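You operate a simulated robot arm through the tools that you are given. There is no shell and no other tool.

You are at the controls of a simulated robot arm. One attempt, no reset.

Task
Dip the brown coupler's nose in the grease and stand it in the pocket marked GOOD.
Fine: lay the tin's lid on the bench beside the tin, and put it back on after. Set down upright: what you pick out.
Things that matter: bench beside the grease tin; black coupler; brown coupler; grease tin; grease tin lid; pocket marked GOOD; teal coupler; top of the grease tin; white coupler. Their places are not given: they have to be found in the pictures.

It is judged by the outcome, as a careful person would: the job done as asked, and still so three seconds after it is handed in. It fails if anything else is knocked over, pushed out of place, dropped, spilled or broken. A push-on lid holds only when it is set on centred and level and pressed home; a screw cap is set on level and turned clockwise until tight.

Robot
A 6-joint arm with a two-finger parallel gripper, fixed in place. Base frame: the origin is on the floor under the middle of its stand, x ahead of it, y to its left, z up; the work surface is at about z = 0.88. Units: m, rad, N and s.
With the tool pointing down near the work surface it reaches from about 0.26 to 0.66 m from the base axis. Its first joint turns from -1.152 to 1.152 rad. Payload 2.9 kg.
The tool frame sits at the grasp point between the pads (the TCP): z along the fingers, y along the line on which they close. The tips reach 0.03 m beyond it. The gripper opens to 0.11 m. The fingers are 0.02 m wide and 0.01 m thick; the gripper's body (0.048 by 0.112 m) begins 0.055 m behind the TCP.
Orientation is that of the tool frame in the base frame, as a unit quaternion [x, y, z, w]. With the fingers straight down and closing along the base's y, the tool's x points along the base's -x, its y along +y and its z along -z.

Tools
- The arm moves only by the tool arm_command. Its argument "targets" is one flat list of numbers, 7 for each row, row after row: the shift along the base's x, y, z in m, then the turn, a rotation vector about the base's x, y, z in rad, then the opening, from 0 (shut) to 1 (fully open). In form: [dx, dy, dz, wx, wy, wz, claw, dx, dy, dz, wx, wy, wz, claw, ...]. A call has 1 to 20 rows; each row is the pose to reach, as a shift and turn from the pose commanded when the call began. Rows are played at 5 a second. More than 0.05 m and 0.15 rad between two rows, or a gripper value outside its range, and nothing of the call is played. Where a pose cannot be reached the arm comes as near as it can. A force on the tool above 40 N (or 10 N above the force at the start of the call, whichever is more), or a blocked arm, ends the call early, and 0.2 s more pass. Each finger travels about 0.108 m/s and halts on what it meets, pressing with about 21 N; the grip force reading is that of the motor and also rises with nothing between the fingers. The clock runs only during rows and for 0.2 s after the last one: add rows that repeat a pose to give the fingers time. It gives the time, the measured TCP pose, the force on the tool (base axes), the opening and the grip force at its end, in the units of the frame above (readings bear some noise), with the torque about the TCP (base axes, N m) and any sound that the robot's microphone picked up, and new pictures: "pictures" is both (left out), scene, wrist or none.
- Cameras (640 x 400 px; columns grow to the right, rows downward): "scene" is fixed at [0.078, 0.4333, 1.4308]; the picture's right is [-0.79, -0.61, 0.00], its down [-0.20, 0.26, -0.94] and it looks along [0.58, -0.75, -0.33] (base axes); focal length 372 px, centre (320, 200). "wrist" rides on the gripper at [0.072, 0.017, -0.103] in the tool frame; the picture's right is [-0.23, 0.97, 0.00], its down [-0.76, -0.18, -0.62] and it looks along [-0.61, -0.14, 0.78] (tool axes); focal length 222 px, centre (320, 200).
- point_at(camera, pixels): there is no depth. For up to 12 entries [column, row, z] of the newest picture of that camera ("zoom" is the newest enlarged one), the place [x, y] in the base frame at which the ray of that pixel passes the height z, good to about 0.002 m, but the place of the scene camera against the robot may be out by one fixed shift of up to 0.025 m in any direction. The clock stands still meanwhile.
- close_up(camera, box): a new picture of the part [left, top, right, bottom] of that camera's present view, enlarged. The clock stands still meanwhile.
- finish_job(): hands the job in; it is judged then, once.

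Leave the gripper open and the arm clear of the work at the hand-in unless told otherwise.

The tools are called after "Emit:" as name(argument=value, ...) on one line, values as JSON. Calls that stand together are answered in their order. arm_command: Moves the arm, as the interface text tells. Its arguments: {"type":"object","properties":{"targets":{"type":"array","items":{"type":"number"}},"pictures":{"type":"string","enum":["both","scene","wrist","none"]}},"required":["targets"]} The other tools are called the same way: point_at (camera, pixels) gives the place at which the rays of pixels pass given heights; close_up (camera, box) takes an enlarged picture of a part of a camera's view; finish_job () hands the job in.

At the start:

```text
clock: 0.0
tcp_pos: [0.3683, -0.0762, 1.2532]
orientation: [0.0, 1.0, 0.0, 0.0]
ft_force: [0.0, -0.4, 0.1]
wrist_torque: [0.0, 0.0, -0.02]
finger_gap: 0.1103
finger_force: 0.0
```

scene: 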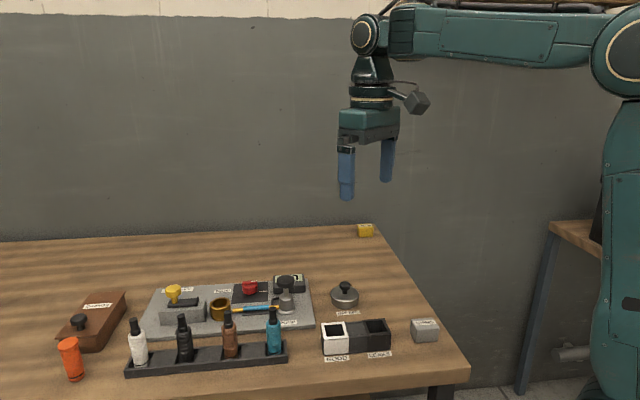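
wrist: 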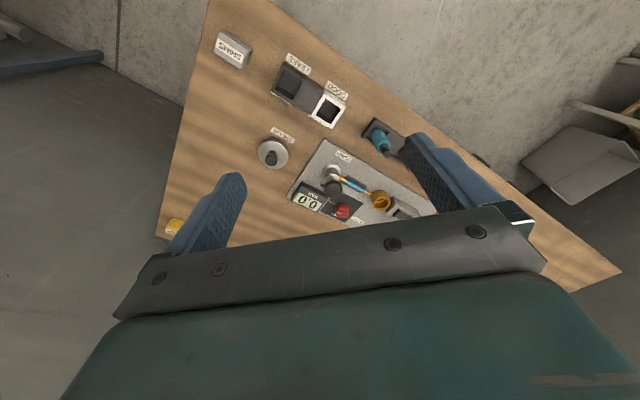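

I'll look closer before moving. The scene shows four couplers in a rack (white, black, brown, teal), a tin with a knobbed lid near (344,295), and two pockets near (355,337).

Emit:
close_up(camera="scene", box=[110, 260, 300, 380])

Emit:
close_up(camera="scene", box=[290, 260, 450, 360])

Emit:
close_up(camera="wrist", box=[200, 20, 440, 170])

```text
3.33 times, centred on (205, 320) of scene
```

zoom: 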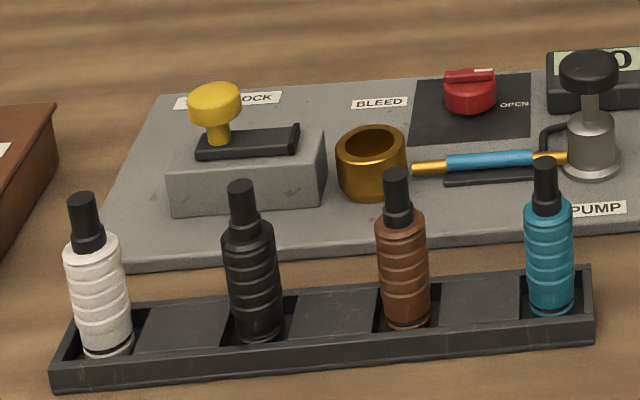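

```text
4.00 times, centred on (370, 310) of scene
```

zoom: 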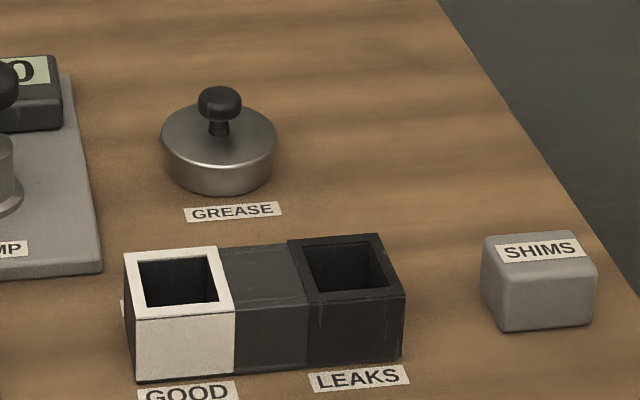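

```text
2.67 times, centred on (320, 95) of wrist
```

zoom: 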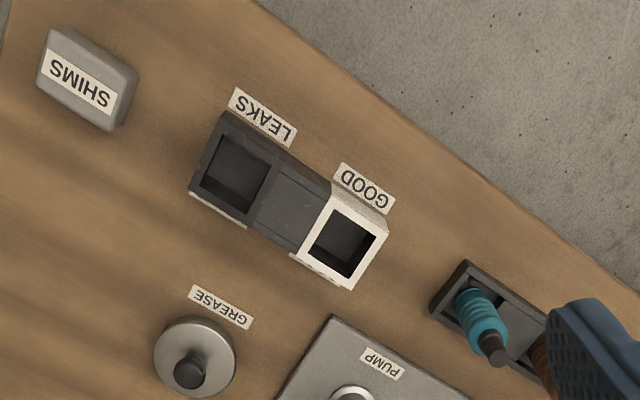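

Reading the wrist picture: GOOD pocket (white) at about (328,110), grease tin at (273,154), teal coupler at (380,140). I'll get rough places from both cameras.

Emit:
point_at(camera="wrist", pixels=[[273, 154, 0.88], [273, 154, 0.92], [328, 110, 0.92], [328, 110, 0.88], [290, 82, 0.92], [376, 127, 0.88], [270, 158, 0.95], [232, 50, 0.9], [343, 155, 0.88]])

Emit:
point_at(camera="scene", pixels=[[344, 300, 0.9], [335, 330, 0.92], [230, 355, 0.89], [273, 350, 0.89], [185, 359, 0.89], [140, 363, 0.89], [221, 310, 0.92], [425, 330, 0.9]])

Emit:
close_up(camera="scene", box=[210, 300, 258, 370])

Emit:
close_up(camera="scene", box=[320, 275, 372, 311])

```text
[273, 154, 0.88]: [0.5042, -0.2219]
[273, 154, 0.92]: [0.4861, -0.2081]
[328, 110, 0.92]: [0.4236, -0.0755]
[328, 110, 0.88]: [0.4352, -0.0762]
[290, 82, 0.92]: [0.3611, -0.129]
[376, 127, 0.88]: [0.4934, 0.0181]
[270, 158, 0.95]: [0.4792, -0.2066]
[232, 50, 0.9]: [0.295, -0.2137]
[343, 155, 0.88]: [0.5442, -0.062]
```

```text
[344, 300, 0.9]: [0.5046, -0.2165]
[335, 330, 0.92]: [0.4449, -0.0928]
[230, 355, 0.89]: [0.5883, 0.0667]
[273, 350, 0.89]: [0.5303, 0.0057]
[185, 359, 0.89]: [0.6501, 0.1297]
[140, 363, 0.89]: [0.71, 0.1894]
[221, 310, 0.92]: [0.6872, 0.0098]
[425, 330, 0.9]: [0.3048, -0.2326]
```

```text
5.71 times, centred on (234, 335) of scene
```

zoom: 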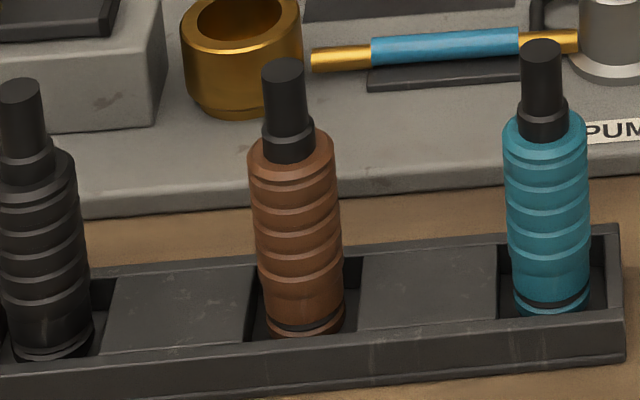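

```text
11.11 times, centred on (346, 293) of scene
```

zoom: 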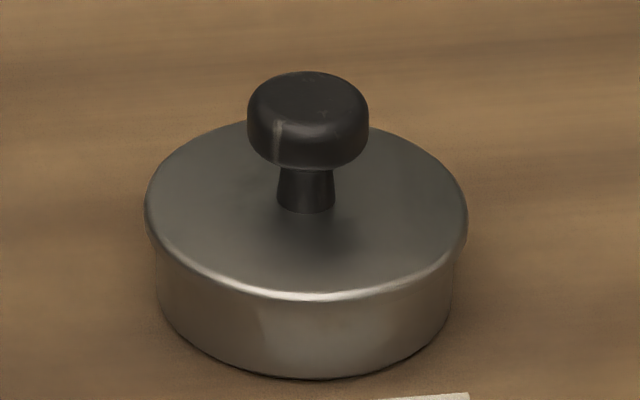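

I see that each coupler is a ribbed body with a dark stem on top and an O-ring at the lower end, so the lower end is the nose. The tin has a knobbed lid about 7 cm wide. Next I'll move above the tin at a safe height for a better look.

Emit:
arm_command(targets=[0.013, -0.022, -0.025, 0, 0, 0, 1, 0.026, -0.044, -0.05, 0, 0, 0, 1, 0.04, -0.066, -0.075, 0, 0, 0, 1, 0.053, -0.088, -0.1, 0, 0, 0, 1, 0.066, -0.11, -0.125, 0, 0, 0, 1, 0.08, -0.13, -0.15, 0, 0, 0, 1, 0.08, -0.13, -0.15, 0, 0, 0, 1, 0.08, -0.13, -0.15, 0, 0, 0, 1], pictures="both")

```text
clock: 1.8
tcp_pos: [0.4478, -0.208, 1.1026]
orientation: [0.0, 1.0, 0.0, 0.0]
ft_force: [0.0, 0.2, -0.5]
wrist_torque: [0.0, -0.03, 0.0]
finger_gap: 0.1097
finger_force: 0.1
```

scene: 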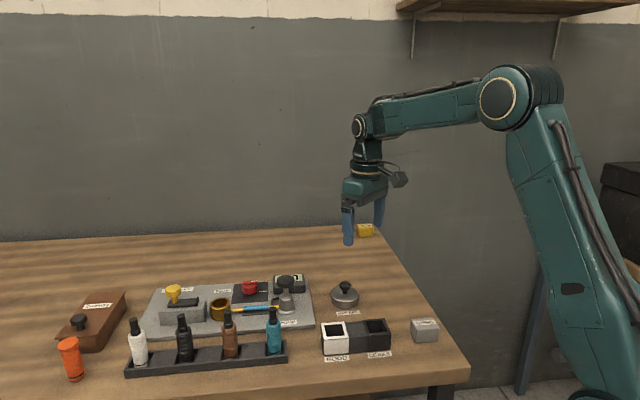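
wrist: 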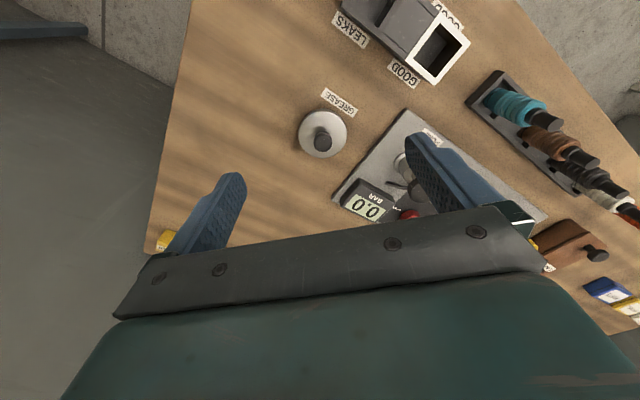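

The tin now shows at about (323,134) in the wrist view. I'll enlarge the tin and the pocket/rack.

Emit:
close_up(camera="wrist", box=[280, 85, 376, 175])

Emit:
close_up(camera="wrist", box=[330, 0, 480, 94])

Emit:
close_up(camera="wrist", box=[450, 60, 640, 220])

Emit:
point_at(camera="wrist", pixels=[[323, 133, 0.9], [323, 133, 0.905], [323, 141, 0.92], [323, 141, 0.93], [298, 134, 0.9], [347, 133, 0.9]])

```text
4.44 times, centred on (328, 130) of wrist
```

zoom: 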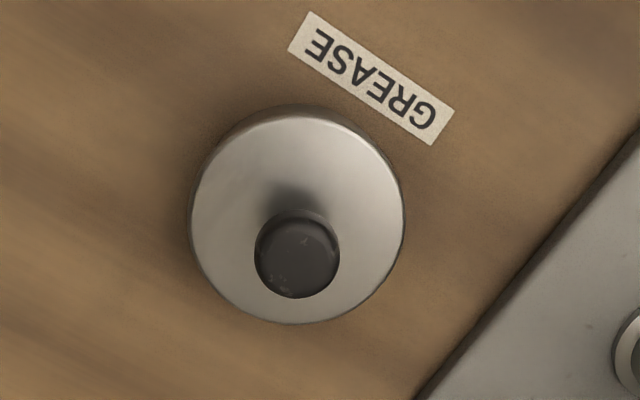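

```text
4.26 times, centred on (405, 47) of wrist
```

zoom: 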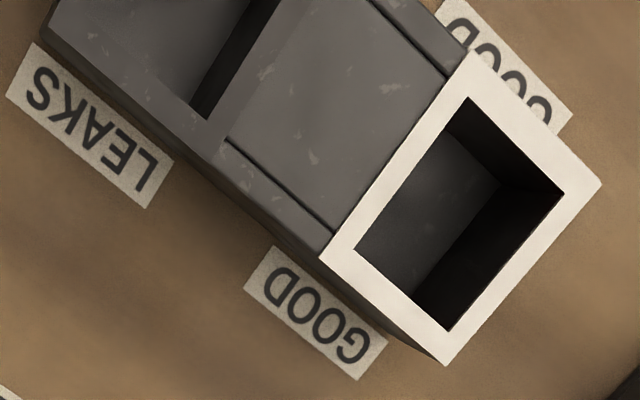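

```text
2.50 times, centred on (545, 140) of wrist
```

zoom: 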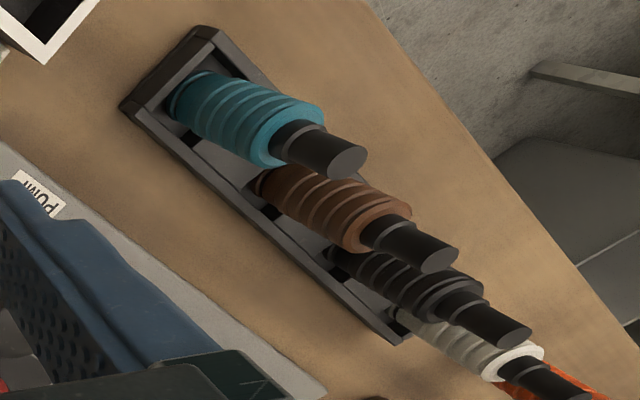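

```text
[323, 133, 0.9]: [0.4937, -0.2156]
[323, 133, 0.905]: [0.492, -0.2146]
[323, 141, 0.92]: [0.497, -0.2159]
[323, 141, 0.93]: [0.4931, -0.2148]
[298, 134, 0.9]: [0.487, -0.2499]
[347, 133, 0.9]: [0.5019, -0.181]
```

The lid centre reads about (0.493, -0.215), with the top near z≈0.90. I'll check the free bench beside the tin, then move over the knob at z≈1.0 with the fingers half closed.

Emit:
point_at(camera="wrist", pixels=[[160, 180, 0.88], [175, 90, 0.88], [240, 140, 0.88], [270, 90, 0.88], [168, 240, 0.88], [340, 103, 0.88], [355, 185, 0.93], [335, 198, 0.88], [408, 113, 0.88], [400, 165, 0.95]])

Emit:
arm_command(targets=[0.015, -0.002, -0.035, 0, 0, 0, 0.75, 0.03, -0.005, -0.07, 0, 0, 0, 0.5, 0.045, -0.007, -0.1, 0, 0, 0, 0.5, 0.045, -0.007, -0.1, 0, 0, 0, 0.5, 0.045, -0.007, -0.1, 0, 0, 0, 0.5, 0.045, -0.007, -0.1, 0, 0, 0, 0.5], pictures="both")

```text
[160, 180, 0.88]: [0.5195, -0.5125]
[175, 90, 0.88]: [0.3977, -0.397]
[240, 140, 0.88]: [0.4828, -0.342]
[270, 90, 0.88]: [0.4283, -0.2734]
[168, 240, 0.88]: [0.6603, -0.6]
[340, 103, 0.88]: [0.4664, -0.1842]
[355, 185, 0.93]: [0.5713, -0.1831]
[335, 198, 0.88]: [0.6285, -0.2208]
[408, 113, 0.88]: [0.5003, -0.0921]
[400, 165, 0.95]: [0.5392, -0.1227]
```

```text
clock: 3.2
tcp_pos: [0.491, -0.2133, 1.0033]
orientation: [0.0, 1.0, 0.0, 0.0]
ft_force: [0.6, -0.2, -0.4]
wrist_torque: [-0.02, 0.02, -0.01]
finger_gap: 0.0551
finger_force: 0.1
```

scene: 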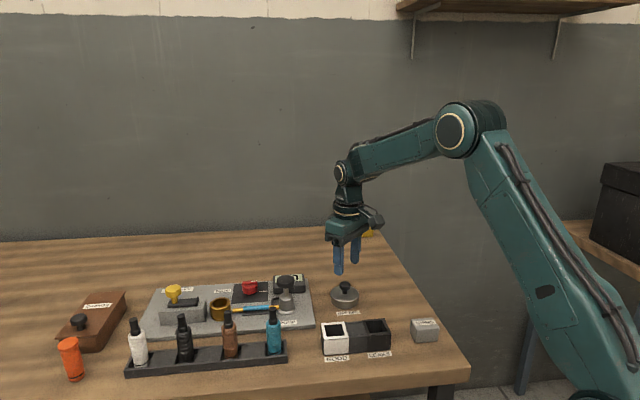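
wrist: 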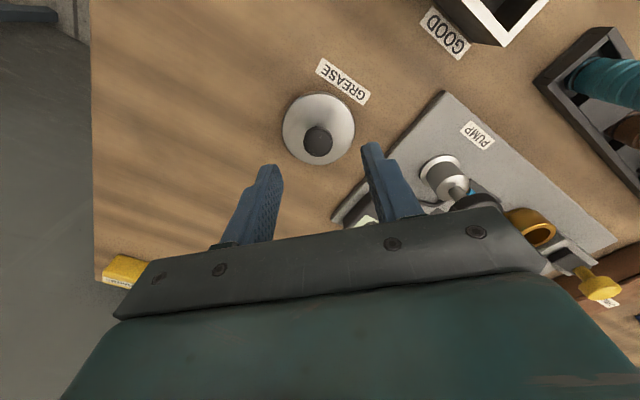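

The hand is over the tin. I'll enlarge both views to refine the knob's place and height against the fingertips.

Emit:
close_up(camera="wrist", box=[270, 80, 370, 180])

Emit:
point_at(camera="wrist", pixels=[[318, 128, 0.9], [318, 128, 0.905], [318, 128, 0.91], [318, 140, 0.92], [318, 140, 0.93], [318, 140, 0.935], [318, 140, 0.94]])

Emit:
close_up(camera="scene", box=[310, 220, 390, 320])

```text
4.00 times, centred on (320, 130) of wrist
```

zoom: 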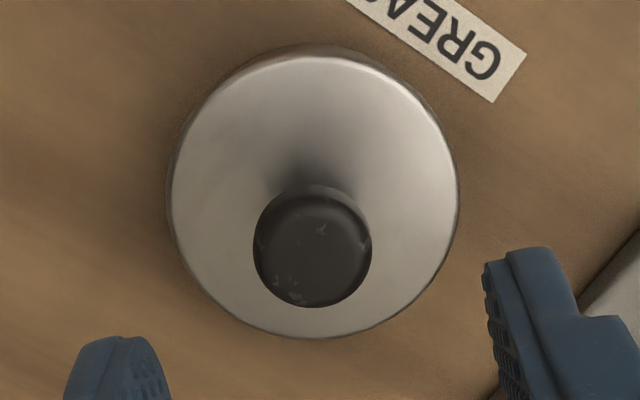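

```text
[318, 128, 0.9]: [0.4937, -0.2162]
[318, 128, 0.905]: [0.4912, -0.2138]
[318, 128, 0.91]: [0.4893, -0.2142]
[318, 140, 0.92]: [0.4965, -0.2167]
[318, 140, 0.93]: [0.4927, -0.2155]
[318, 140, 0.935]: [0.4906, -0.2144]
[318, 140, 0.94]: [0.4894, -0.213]
```

```text
4.00 times, centred on (350, 270) of scene
```

zoom: 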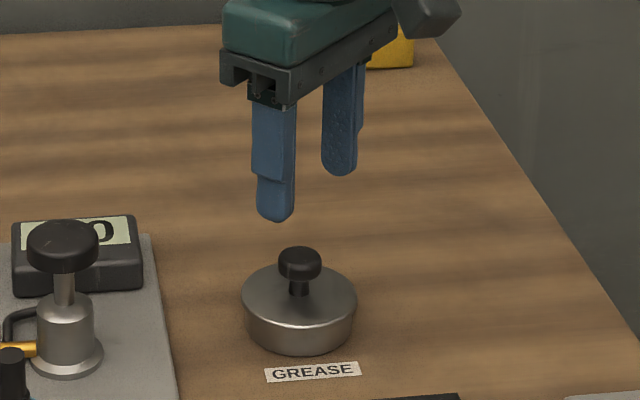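

Knob top is about z≈0.93 and lid top about 0.90–0.905. I'll go down with fingers half open to tips at about z 0.913 (straddling the knob) and check.

Emit:
arm_command(targets=[0.002, -0.001, -0.02, 0, 0, 0, 0.5, 0.002, -0.001, -0.04, 0, 0, 0, 0.5, 0.002, -0.001, -0.052, 0, 0, 0, 0.5, 0.002, -0.001, -0.06, 0, 0, 0, 0.5, 0.002, -0.001, -0.06, 0, 0, 0, 0.5, 0.002, -0.001, -0.06, 0, 0, 0, 0.5], pictures="both")

Emit:
close_up(camera="scene", box=[315, 250, 379, 314])

Emit:
close_up(camera="wrist", box=[240, 80, 400, 220])

```text
clock: 4.6
tcp_pos: [0.494, -0.2144, 0.9421]
orientation: [0.0, 1.0, 0.0, 0.001]
ft_force: [-0.3, 0.4, 0.2]
wrist_torque: [0.01, -0.01, 0.01]
finger_gap: 0.0549
finger_force: 0.0
```

scene: 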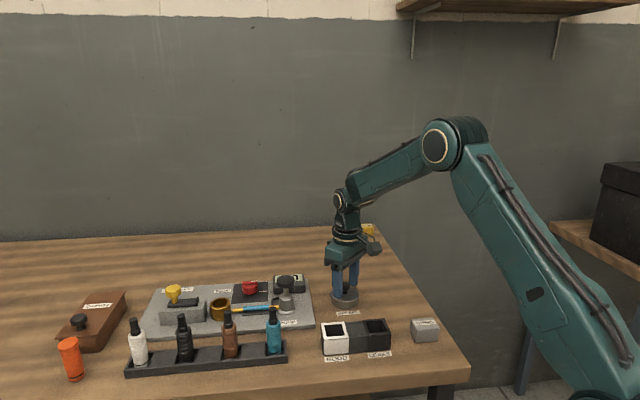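
wrist: 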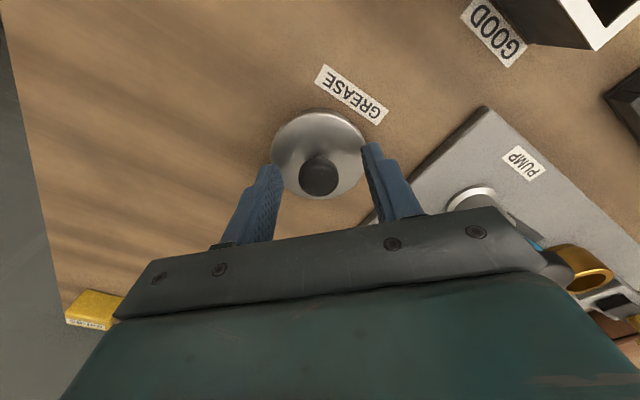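

```text
6.25 times, centred on (347, 282) of scene
```

zoom: 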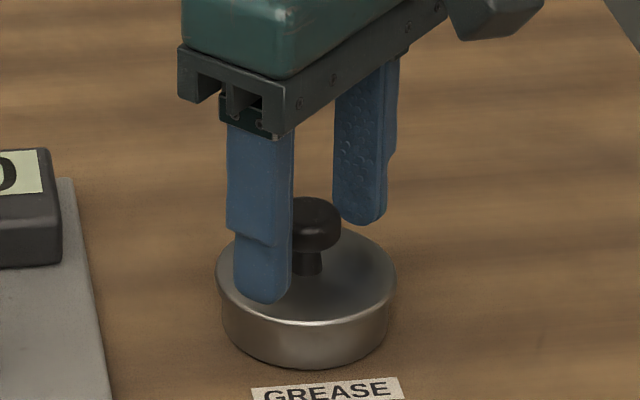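

```text
2.86 times, centred on (320, 150) of wrist
```

zoom: 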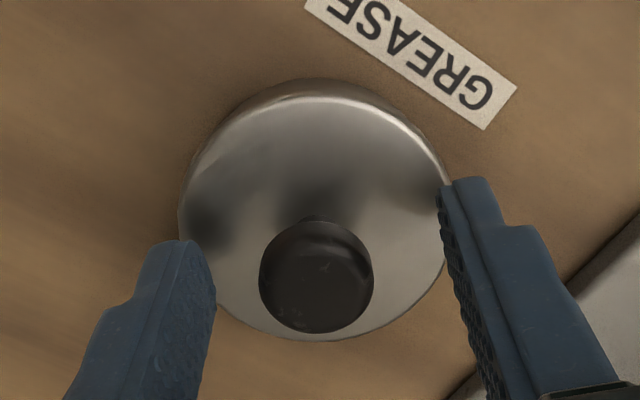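

The fingers straddle the knob, with tips several mm above the lid. I'll lower 3 mm and close on the knob.

Emit:
arm_command(targets=[0, 0, -0.003, 0, 0, 0, 0.5, 0, 0, -0.003, 0, 0, 0, 0.5, 0, 0, -0.003, 0, 0, 0, 0.3, 0, 0, -0.003, 0, 0, 0, 0.15, 0, 0, -0.003, 0, 0, 0, 0.0, 0, 0, -0.003, 0, 0, 0, 0.0], pictures="wrist")

Emit:
close_up(camera="wrist", box=[240, 80, 400, 220])

Emit:
close_up(camera="scene", box=[315, 250, 379, 314])

```text
clock: 6.0
tcp_pos: [0.4959, -0.2143, 0.9388]
orientation: [0.001, 1.0, 0.0, 0.0]
ft_force: [-0.5, 0.2, 0.3]
wrist_torque: [0.01, 0.03, 0.01]
finger_gap: 0.024
finger_force: 20.7
```

wrist: 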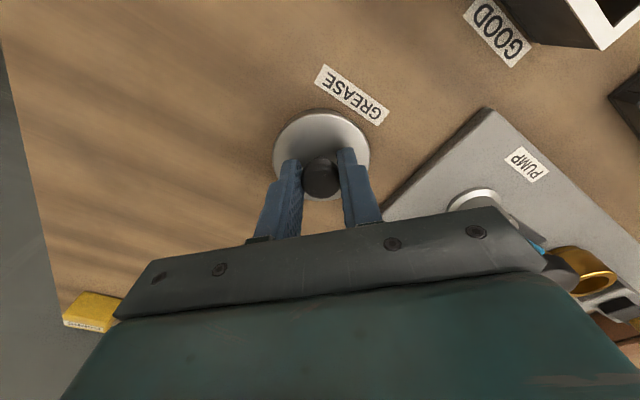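

```text
2.86 times, centred on (320, 150) of wrist
```

zoom: 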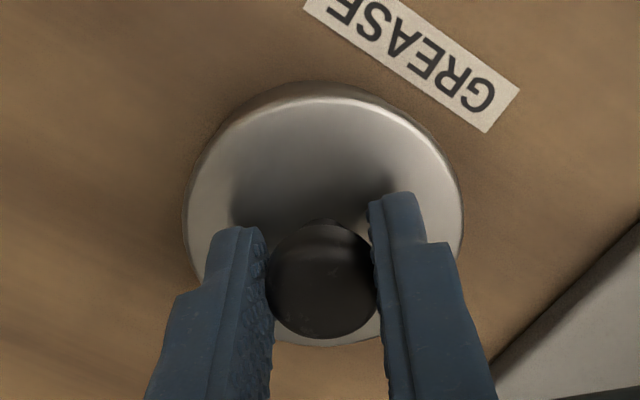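

```text
6.25 times, centred on (347, 282) of scene
```

zoom: 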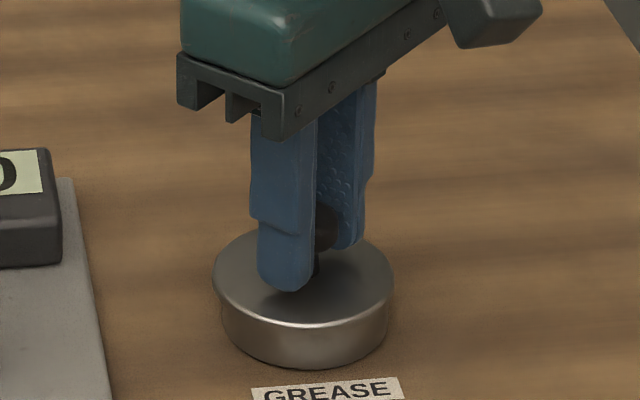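

Knob gripped (gap 0.024, force 20.7). I'll lift slowly by 10 mm and watch the force and the tin.

Emit:
arm_command(targets=[0, 0, 0.002, 0, 0, 0, 0, 0, 0, 0.004, 0, 0, 0, 0, 0, 0, 0.007, 0, 0, 0, 0, 0, 0, 0.01, 0, 0, 0, 0, 0, 0, 0.01, 0, 0, 0, 0], pictures="both")

Emit:
close_up(camera="scene", box=[315, 250, 379, 314])

```text
clock: 7.2
tcp_pos: [0.4952, -0.2154, 0.9496]
orientation: [0.001, 1.0, 0.0, 0.0]
ft_force: [0.3, -0.5, -0.8]
wrist_torque: [0.02, 0.02, -0.01]
finger_gap: 0.0241
finger_force: 21.0
```

scene: 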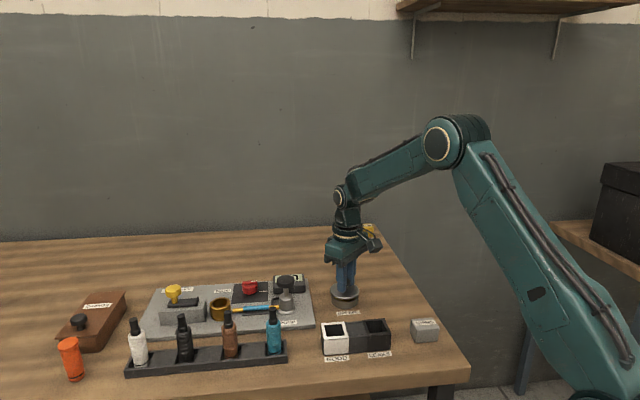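
wrist: 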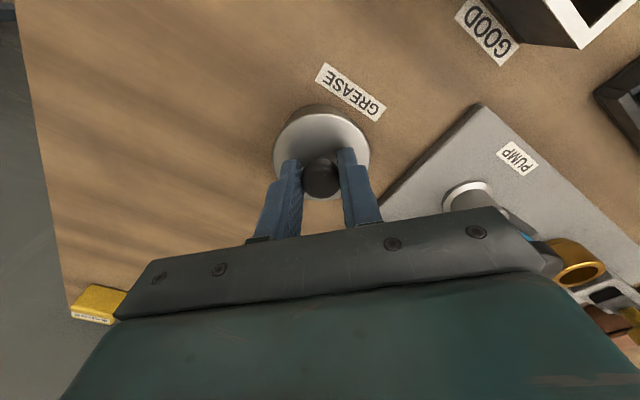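

```text
6.25 times, centred on (347, 282) of scene
```

zoom: 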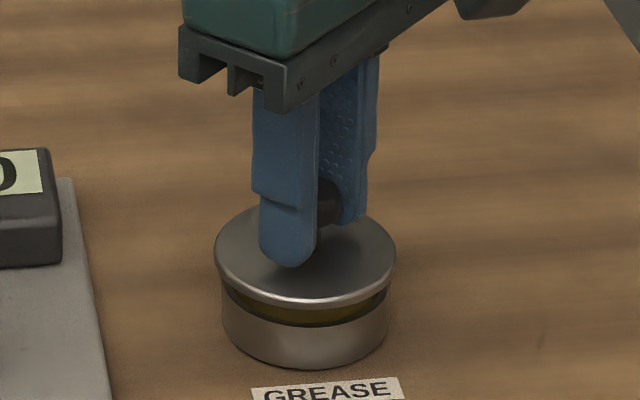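

The lid lifted free cleanly; the tin stayed put and the grease is visible. Now I'll raise it, carry it 10 cm toward -y, to clear bench beside the tin, and lower to near the bench.

Emit:
arm_command(targets=[0, 0, 0.02, 0, 0, 0, 0, 0, -0.01, 0.04, 0, 0, 0, 0, 0, -0.04, 0.045, 0, 0, 0, 0, 0, -0.075, 0.045, 0, 0, 0, 0, 0, -0.1, 0.04, 0, 0, 0, 0, 0, -0.1, 0.02, 0, 0, 0, 0, 0, -0.1, 0.0, 0, 0, 0, 0, 0, -0.1, -0.012, 0, 0, 0, 0, 0, -0.1, -0.018, 0, 0, 0, 0, 0, -0.1, -0.018, 0, 0, 0, 0, 0, -0.1, -0.018, 0, 0, 0, 0], pictures="both")

Emit:
close_up(camera="scene", box=[325, 240, 405, 310])

Emit:
close_up(camera="wrist", box=[260, 60, 480, 220])

```text
clock: 9.6
tcp_pos: [0.4926, -0.3144, 0.9312]
orientation: [0.0, 1.0, 0.0, 0.0]
ft_force: [0.6, 0.8, -0.6]
wrist_torque: [0.0, -0.02, 0.02]
finger_gap: 0.0243
finger_force: 20.9
```

scene: 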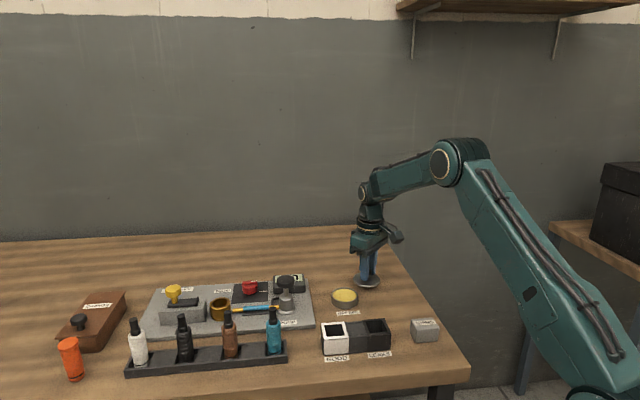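
wrist: 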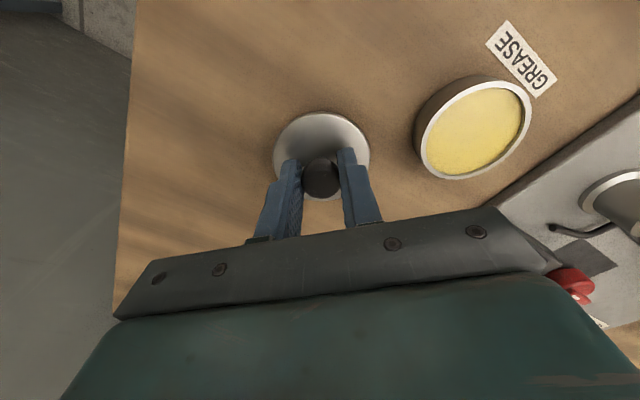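

```text
5.71 times, centred on (365, 275) of scene
```

zoom: 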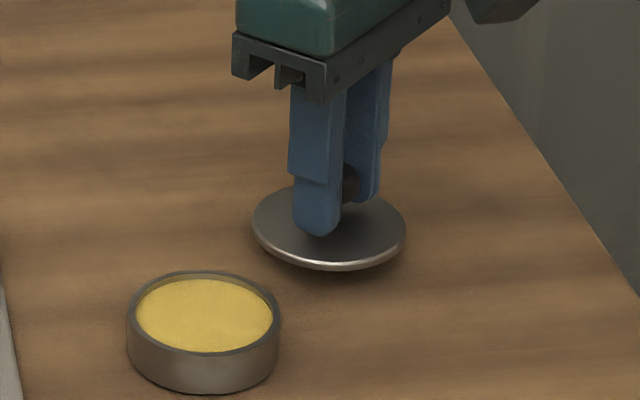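

```text
2.50 times, centred on (370, 140) of wrist
```

zoom: 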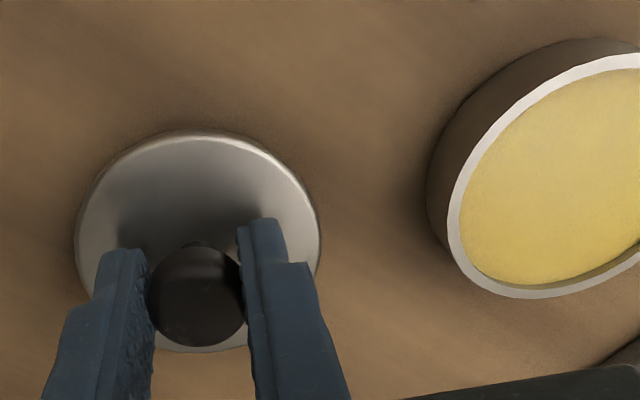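

The lid hangs level a bit above the bench; the grease fills the tin almost to the rim. I'll lower gently and read the force.

Emit:
arm_command(targets=[0, 0, -0.002, 0, 0, 0, 0, 0, 0, -0.004, 0, 0, 0, 0, 0, 0, -0.004, 0, 0, 0, 0], pictures="none")

Emit:
close_up(camera="scene", box=[335, 250, 395, 300])

```text
clock: 10.4
tcp_pos: [0.4942, -0.3148, 0.9268]
orientation: [0.0, 1.0, 0.0, 0.0]
ft_force: [0.2, -0.5, 0.1]
wrist_torque: [-0.01, -0.01, -0.04]
finger_gap: 0.0239
finger_force: 21.2
```

```text
8.00 times, centred on (365, 275) of scene
```

zoom: 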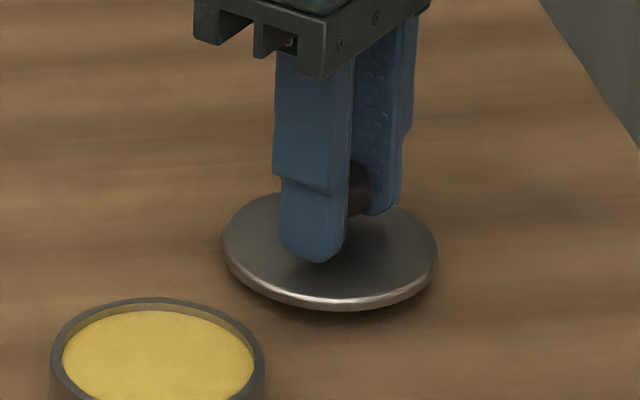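

No contact yet (about 0 N). Continuing down 4 mm in small steps.

Emit:
arm_command(targets=[0, 0, -0.001, 0, 0, 0, 0, 0, 0, -0.002, 0, 0, 0, 0, 0, 0, -0.003, 0, 0, 0, 0, 0, 0, -0.004, 0, 0, 0, 0], pictures="none")

Emit:
close_up(camera="scene", box=[335, 250, 395, 300])

```text
clock: 11.4
tcp_pos: [0.4961, -0.3142, 0.9238]
orientation: [0.0, 1.0, 0.0, -0.001]
ft_force: [-0.4, 0.2, -0.1]
wrist_torque: [-0.03, 0.0, -0.01]
finger_gap: 0.0242
finger_force: 21.6
```

```text
8.00 times, centred on (365, 275) of scene
```

zoom: 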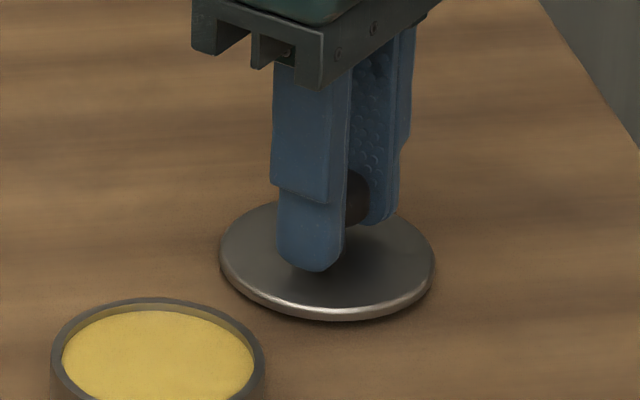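

Very near the bench now. Two more millimetres, watching for force.

Emit:
arm_command(targets=[0, 0, -0.001, 0, 0, 0, 0, 0, 0, -0.002, 0, 0, 0, 0, 0, 0, -0.002, 0, 0, 0, 0], pictures="none")

Emit:
close_up(camera="scene", box=[335, 250, 395, 300])

```text
clock: 12.2
tcp_pos: [0.4959, -0.3141, 0.9224]
orientation: [0.0, 1.0, 0.0, 0.002]
ft_force: [-1.1, 0.9, 6.4]
wrist_torque: [0.06, 0.08, 0.01]
finger_gap: 0.024
finger_force: 21.1
```

```text
8.00 times, centred on (365, 275) of scene
```

zoom: 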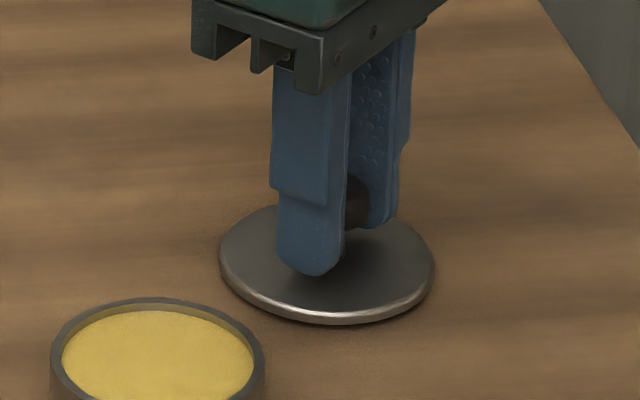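

Contact at 6.4 N: the lid rests on the bench. I'll open the fingers part way and rise straight up.

Emit:
arm_command(targets=[0, 0, 0.0005, 0, 0, 0, 0.25, 0, 0, 0.0005, 0, 0, 0, 0.5, 0, 0, 0.0005, 0, 0, 0, 0.5, 0, 0, 0.02, 0, 0, 0, 0.5, 0, 0, 0.05, 0, 0, 0, 0.5, 0, 0, 0.09, 0, 0, 0, 0.5, 0, 0, 0.09, 0, 0, 0, 0.5, 0, 0, 0.09, 0, 0, 0, 0.5], pictures="both")

Emit:
close_up(camera="wrist", box=[260, 40, 480, 200])

Emit:
close_up(camera="scene", box=[325, 250, 405, 310])

```text
clock: 14.0
tcp_pos: [0.4954, -0.3126, 1.014]
orientation: [0.0, 1.0, 0.0, 0.0]
ft_force: [-0.6, -0.6, 0.9]
wrist_torque: [0.06, -0.01, -0.01]
finger_gap: 0.055
finger_force: 0.0
```

scene: 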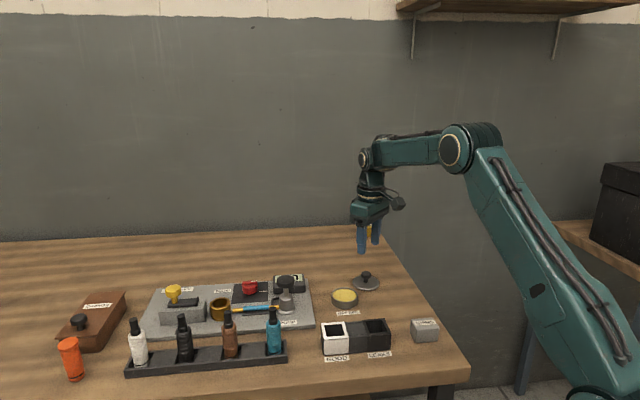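
wrist: 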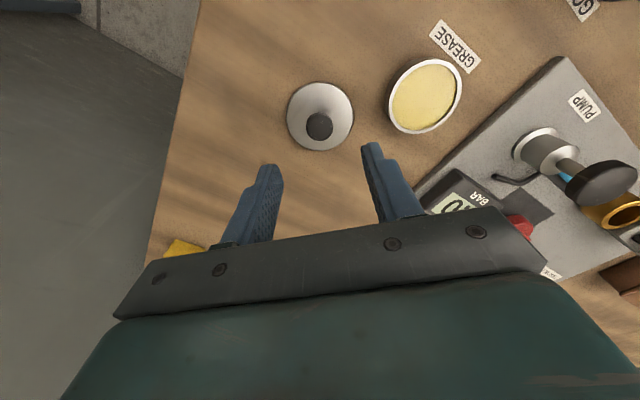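

```text
2.50 times, centred on (370, 120) of wrist
```

zoom: 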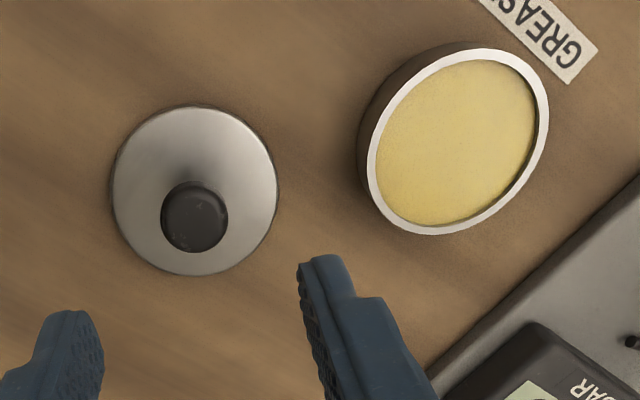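

```text
6.67 times, centred on (365, 280) of scene
```

zoom: 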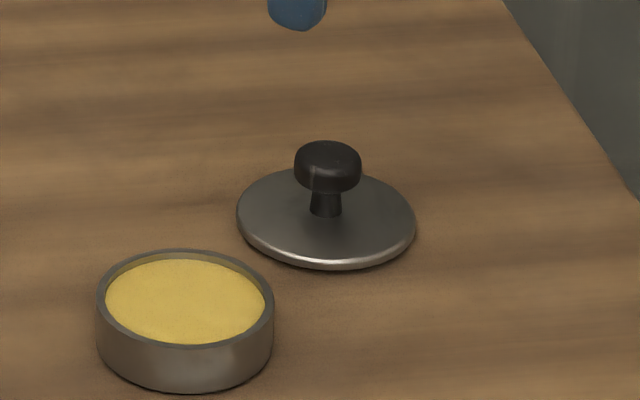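

The lid rests upright on the bench beside the tin. I'll note the tin centre, then rise and travel over to view the rack.

Emit:
point_at(camera="wrist", pixels=[[425, 96, 0.897], [425, 96, 0.9], [425, 96, 0.905], [320, 116, 0.885], [319, 126, 0.915]])

Emit:
arm_command(targets=[0, 0.005, 0.045, 0, 0, 0, 0.5, 0, 0.025, 0.085, 0, 0, 0, 0.5, 0, 0.065, 0.108, 0, 0, 0, 0.5, 0, 0.11, 0.108, 0, 0, 0, 0.5, 0, 0.155, 0.108, 0, 0, 0, 0.5, -0.005, 0.2, 0.108, 0, 0, 0, 0.5, -0.01, 0.245, 0.108, 0, 0, 0, 0.5, -0.015, 0.29, 0.108, 0, 0, 0, 0.5, -0.02, 0.335, 0.108, 0, 0, 0, 0.5, -0.025, 0.374, 0.108, 0, 0, 0, 0.5, -0.025, 0.374, 0.108, 0, 0, 0, 0.5, -0.025, 0.374, 0.108, 0, 0, 0, 0.5], pictures="both")

Emit:
close_up(camera="wrist", box=[260, 60, 460, 185])

```text
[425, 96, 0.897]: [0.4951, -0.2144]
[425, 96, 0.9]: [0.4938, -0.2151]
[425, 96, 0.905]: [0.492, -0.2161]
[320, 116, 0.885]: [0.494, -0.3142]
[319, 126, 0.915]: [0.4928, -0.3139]
```

```text
clock: 16.6
tcp_pos: [0.4692, 0.0591, 1.1185]
orientation: [0.0, 1.0, -0.001, 0.0]
ft_force: [-0.6, 0.2, 0.4]
wrist_torque: [-0.01, 0.01, 0.05]
finger_gap: 0.0549
finger_force: 0.1
```

scene: 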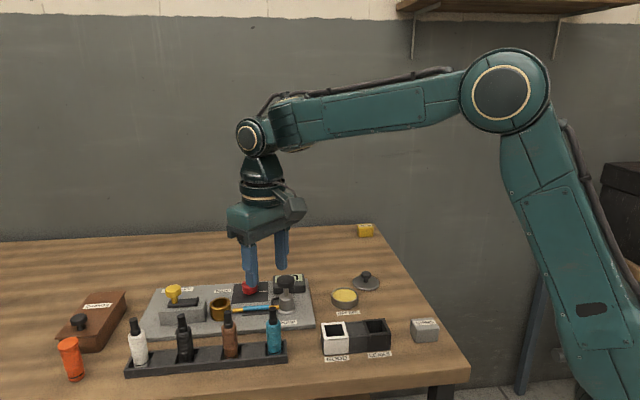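
wrist: 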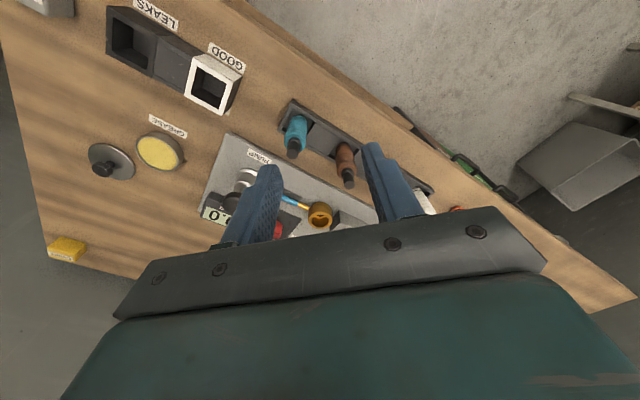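

```text
3.20 times, centred on (360, 122) of wrist
```

zoom: 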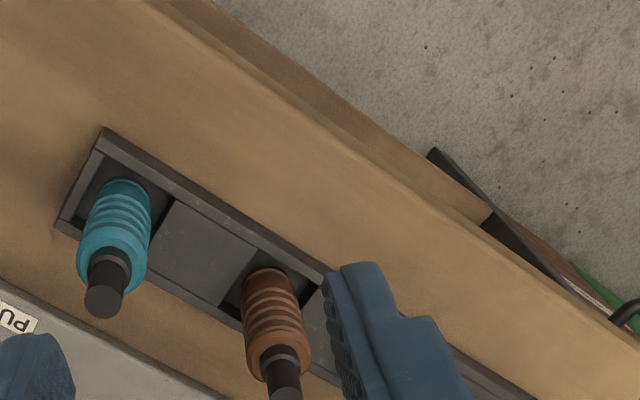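

I see the brown coupler's stem top around (349,184) and its base near (346,146). Let me enlarge that area and compute candidates.

Emit:
close_up(camera="wrist", box=[310, 120, 390, 200])

Emit:
point_at(camera="wrist", pixels=[[349, 183, 0.97], [349, 183, 0.98], [349, 183, 0.99], [346, 148, 0.885], [346, 148, 0.89], [299, 122, 0.885], [293, 153, 0.98], [285, 130, 0.9], [393, 171, 0.9], [291, 100, 0.9]])

```text
5.00 times, centred on (350, 160) of wrist
```

zoom: 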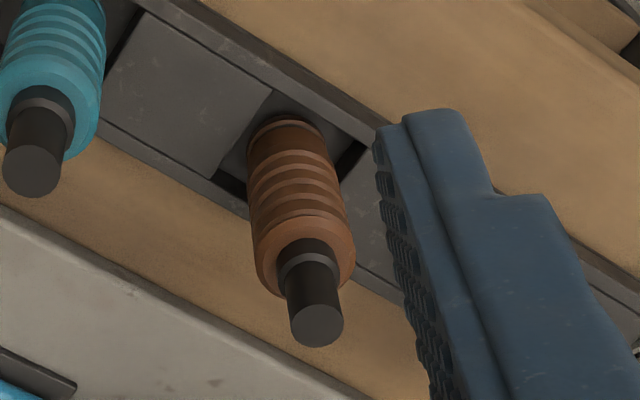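

```text
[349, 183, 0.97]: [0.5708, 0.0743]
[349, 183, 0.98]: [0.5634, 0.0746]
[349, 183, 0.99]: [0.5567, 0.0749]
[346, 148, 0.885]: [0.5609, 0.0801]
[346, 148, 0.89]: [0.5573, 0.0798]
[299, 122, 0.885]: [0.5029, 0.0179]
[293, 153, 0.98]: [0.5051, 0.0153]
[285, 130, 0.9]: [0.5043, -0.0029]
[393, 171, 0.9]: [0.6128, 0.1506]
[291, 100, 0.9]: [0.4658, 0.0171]
```

Brown's stem top is roughly at (0.565, 0.076). I'll move directly above it, tips about 6 cm above the stem, for a precise fix.

Emit:
arm_command(targets=[0.03, 0.006, 0, 0, 0, 0, 0.5, 0.06, 0.012, -0.01, 0, 0, 0, 0.5, 0.0947, 0.0172, -0.03, 0, 0, 0, 0.5, 0.0947, 0.0172, -0.05, 0, 0, 0, 0.5, 0.0947, 0.0172, -0.05, 0, 0, 0, 0.5, 0.0947, 0.0172, -0.05, 0, 0, 0, 0.5], pictures="both")

Emit:
close_up(camera="wrist", box=[260, 70, 380, 170])

Emit:
close_up(camera="scene", box=[190, 260, 280, 370])

```text
clock: 18.0
tcp_pos: [0.5643, 0.0744, 1.0685]
orientation: [0.0, 1.0, 0.0, 0.0]
ft_force: [-0.2, 0.6, -0.1]
wrist_torque: [0.0, -0.04, 0.05]
finger_gap: 0.0547
finger_force: 0.1
```

scene: 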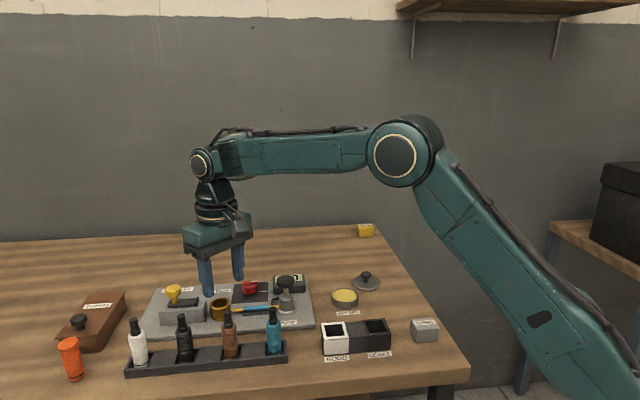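
wrist: 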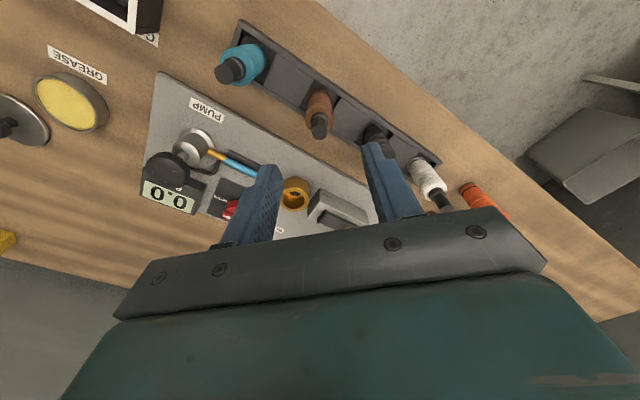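

```text
4.00 times, centred on (320, 120) of wrist
```

zoom: 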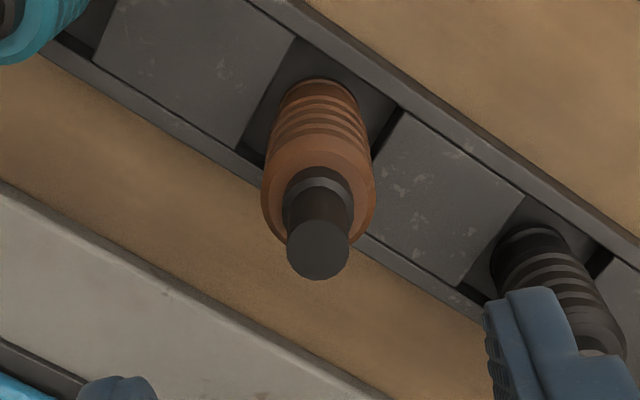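

```text
3.64 times, centred on (235, 315) of scene
```

zoom: 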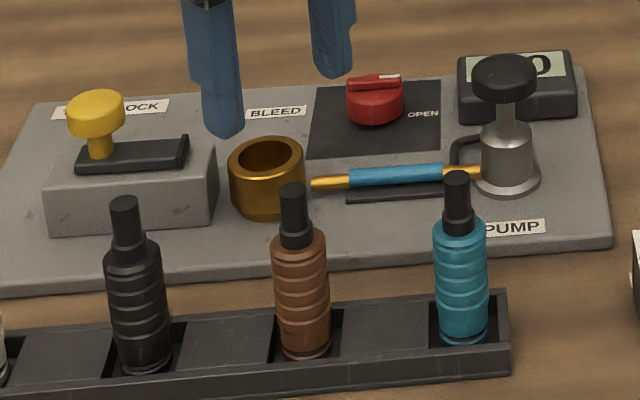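

Stem top is at (319.5,132.5), the body's shoulder at about (319.5,119). I'll convert these to places.

Emit:
point_at(camera="wrist", pixels=[[319.5, 132.5, 0.97], [319.5, 132.5, 0.975], [319.5, 132.5, 0.98], [319.5, 132.5, 0.985], [319.5, 118.5, 0.94], [319.5, 118.5, 0.945], [319.5, 118.5, 0.95], [319.5, 118.5, 0.955], [320, 98, 0.885], [287, 90, 0.9], [345, 100, 0.9]])

Emit:
point_at(camera="scene", pixels=[[235.5, 314, 0.98], [235.5, 355, 0.885], [339, 297, 0.98]])

```text
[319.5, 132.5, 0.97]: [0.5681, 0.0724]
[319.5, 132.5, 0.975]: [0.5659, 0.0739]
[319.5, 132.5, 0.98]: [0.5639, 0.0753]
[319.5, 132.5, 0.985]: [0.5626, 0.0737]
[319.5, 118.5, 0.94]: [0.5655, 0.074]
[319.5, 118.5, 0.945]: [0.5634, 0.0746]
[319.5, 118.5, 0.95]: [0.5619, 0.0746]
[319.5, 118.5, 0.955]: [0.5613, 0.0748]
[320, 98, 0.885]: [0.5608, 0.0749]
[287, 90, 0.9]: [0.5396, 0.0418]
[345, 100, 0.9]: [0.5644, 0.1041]
```

```text
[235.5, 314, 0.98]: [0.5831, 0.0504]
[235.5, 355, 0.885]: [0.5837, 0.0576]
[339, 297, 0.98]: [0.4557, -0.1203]
```

The coupler sits at about (0.564, 0.075), right under the hand. I'll descend straight with the fingers half open until the tips are about 2 cm below the shoulder.

Emit:
arm_command(targets=[0, 0, -0.03, 0, 0, 0, 0.5, 0, 0, -0.06, 0, 0, 0, 0.5, 0, 0, -0.085, 0, 0, 0, 0.5, 0, 0, -0.1, 0, 0, 0, 0.5, 0, 0, -0.108, 0, 0, 0, 0.5, 0, 0, -0.108, 0, 0, 0, 0.5, 0, 0, -0.108, 0, 0, 0, 0.5], pictures="both")

Emit:
close_up(camera="wrist", box=[240, 80, 400, 220])

Emit:
close_up(camera="scene", box=[195, 280, 275, 370])

```text
clock: 19.6
tcp_pos: [0.5649, 0.0764, 0.9589]
orientation: [-0.001, 1.0, 0.0, -0.001]
ft_force: [0.0, -0.7, 0.5]
wrist_torque: [0.02, -0.03, 0.0]
finger_gap: 0.055
finger_force: 0.0
```

scene: 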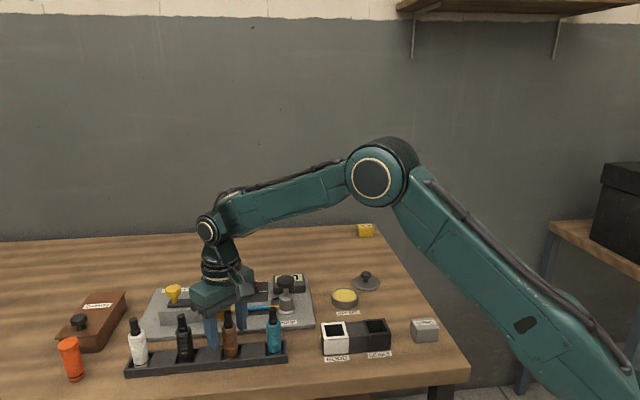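
wrist: 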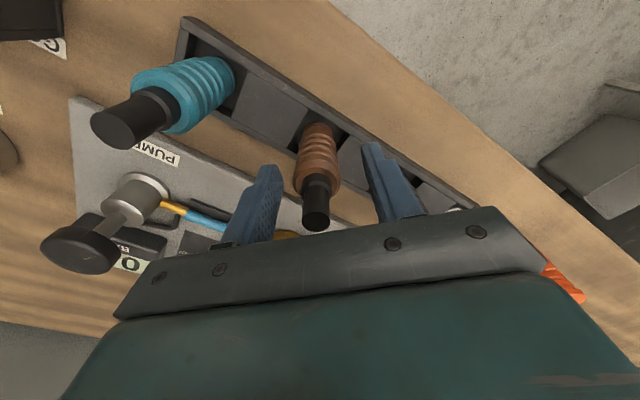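

```text
2.86 times, centred on (320, 150) of wrist
```

zoom: 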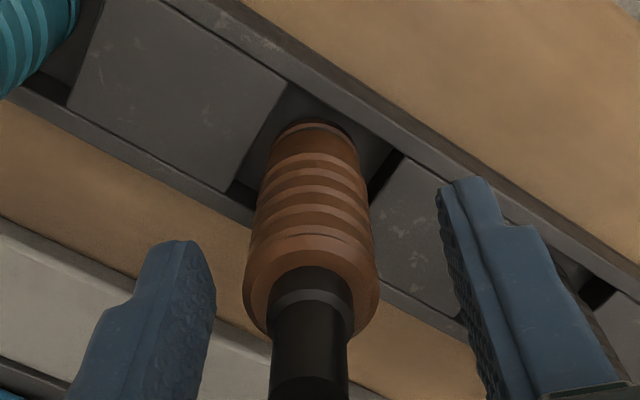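

```text
4.44 times, centred on (235, 325) of scene
```

zoom: 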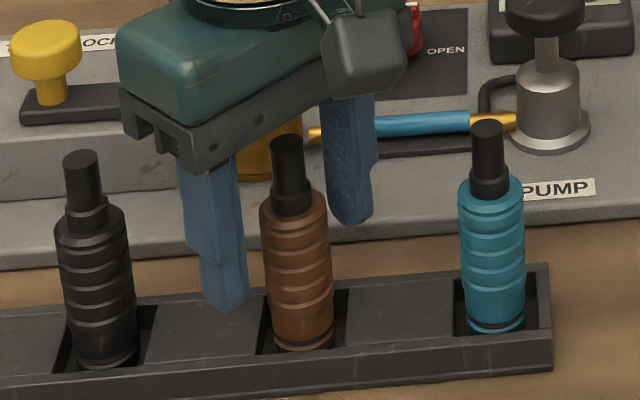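

The fingers straddle the body; the coupler lies about 2 mm toward -y from centre. I'll shift -2 mm and close.

Emit:
arm_command(targets=[0, -0.002, 0, 0, 0, 0, 0.5, 0, -0.002, 0, 0, 0, 0, 0.5, 0, -0.002, 0, 0, 0, 0, 0.35, 0, -0.002, 0, 0, 0, 0, 0.28, 0, -0.002, 0, 0, 0, 0, 0.1, 0, -0.002, 0, 0, 0, 0, 0.0, 0, -0.002, 0, 0, 0, 0, 0.0], pictures="wrist")

Emit:
close_up(camera="wrist", box=[240, 80, 400, 220])

Emit:
close_up(camera="scene", box=[195, 280, 275, 370])

```text
clock: 21.2
tcp_pos: [0.565, 0.075, 0.9599]
orientation: [0.0, 1.0, 0.0, 0.0]
ft_force: [-1.2, 0.3, 0.5]
wrist_torque: [-0.03, 0.0, 0.01]
finger_gap: 0.0265
finger_force: 21.3
```

wrist: 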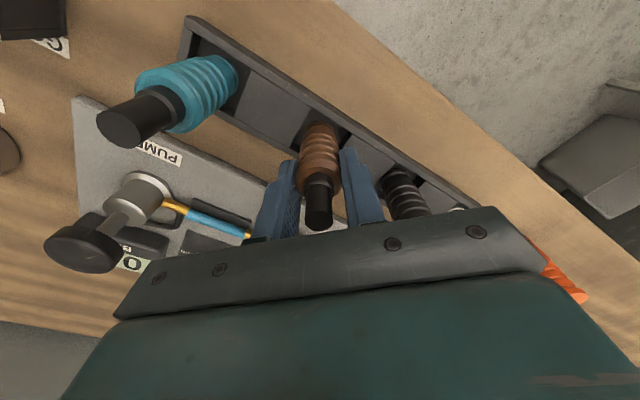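

```text
2.86 times, centred on (320, 150) of wrist
```

zoom: 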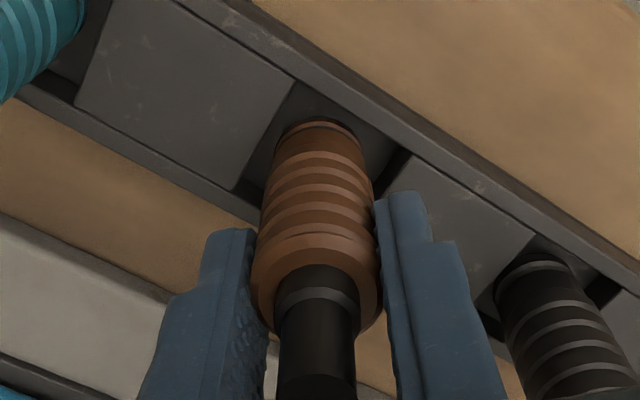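

```text
4.44 times, centred on (235, 325) of scene
```

zoom: 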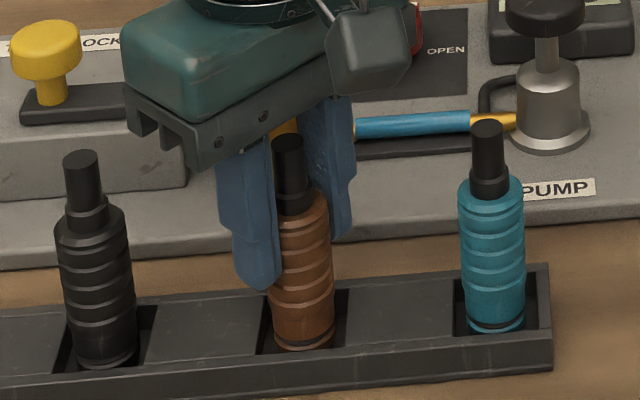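

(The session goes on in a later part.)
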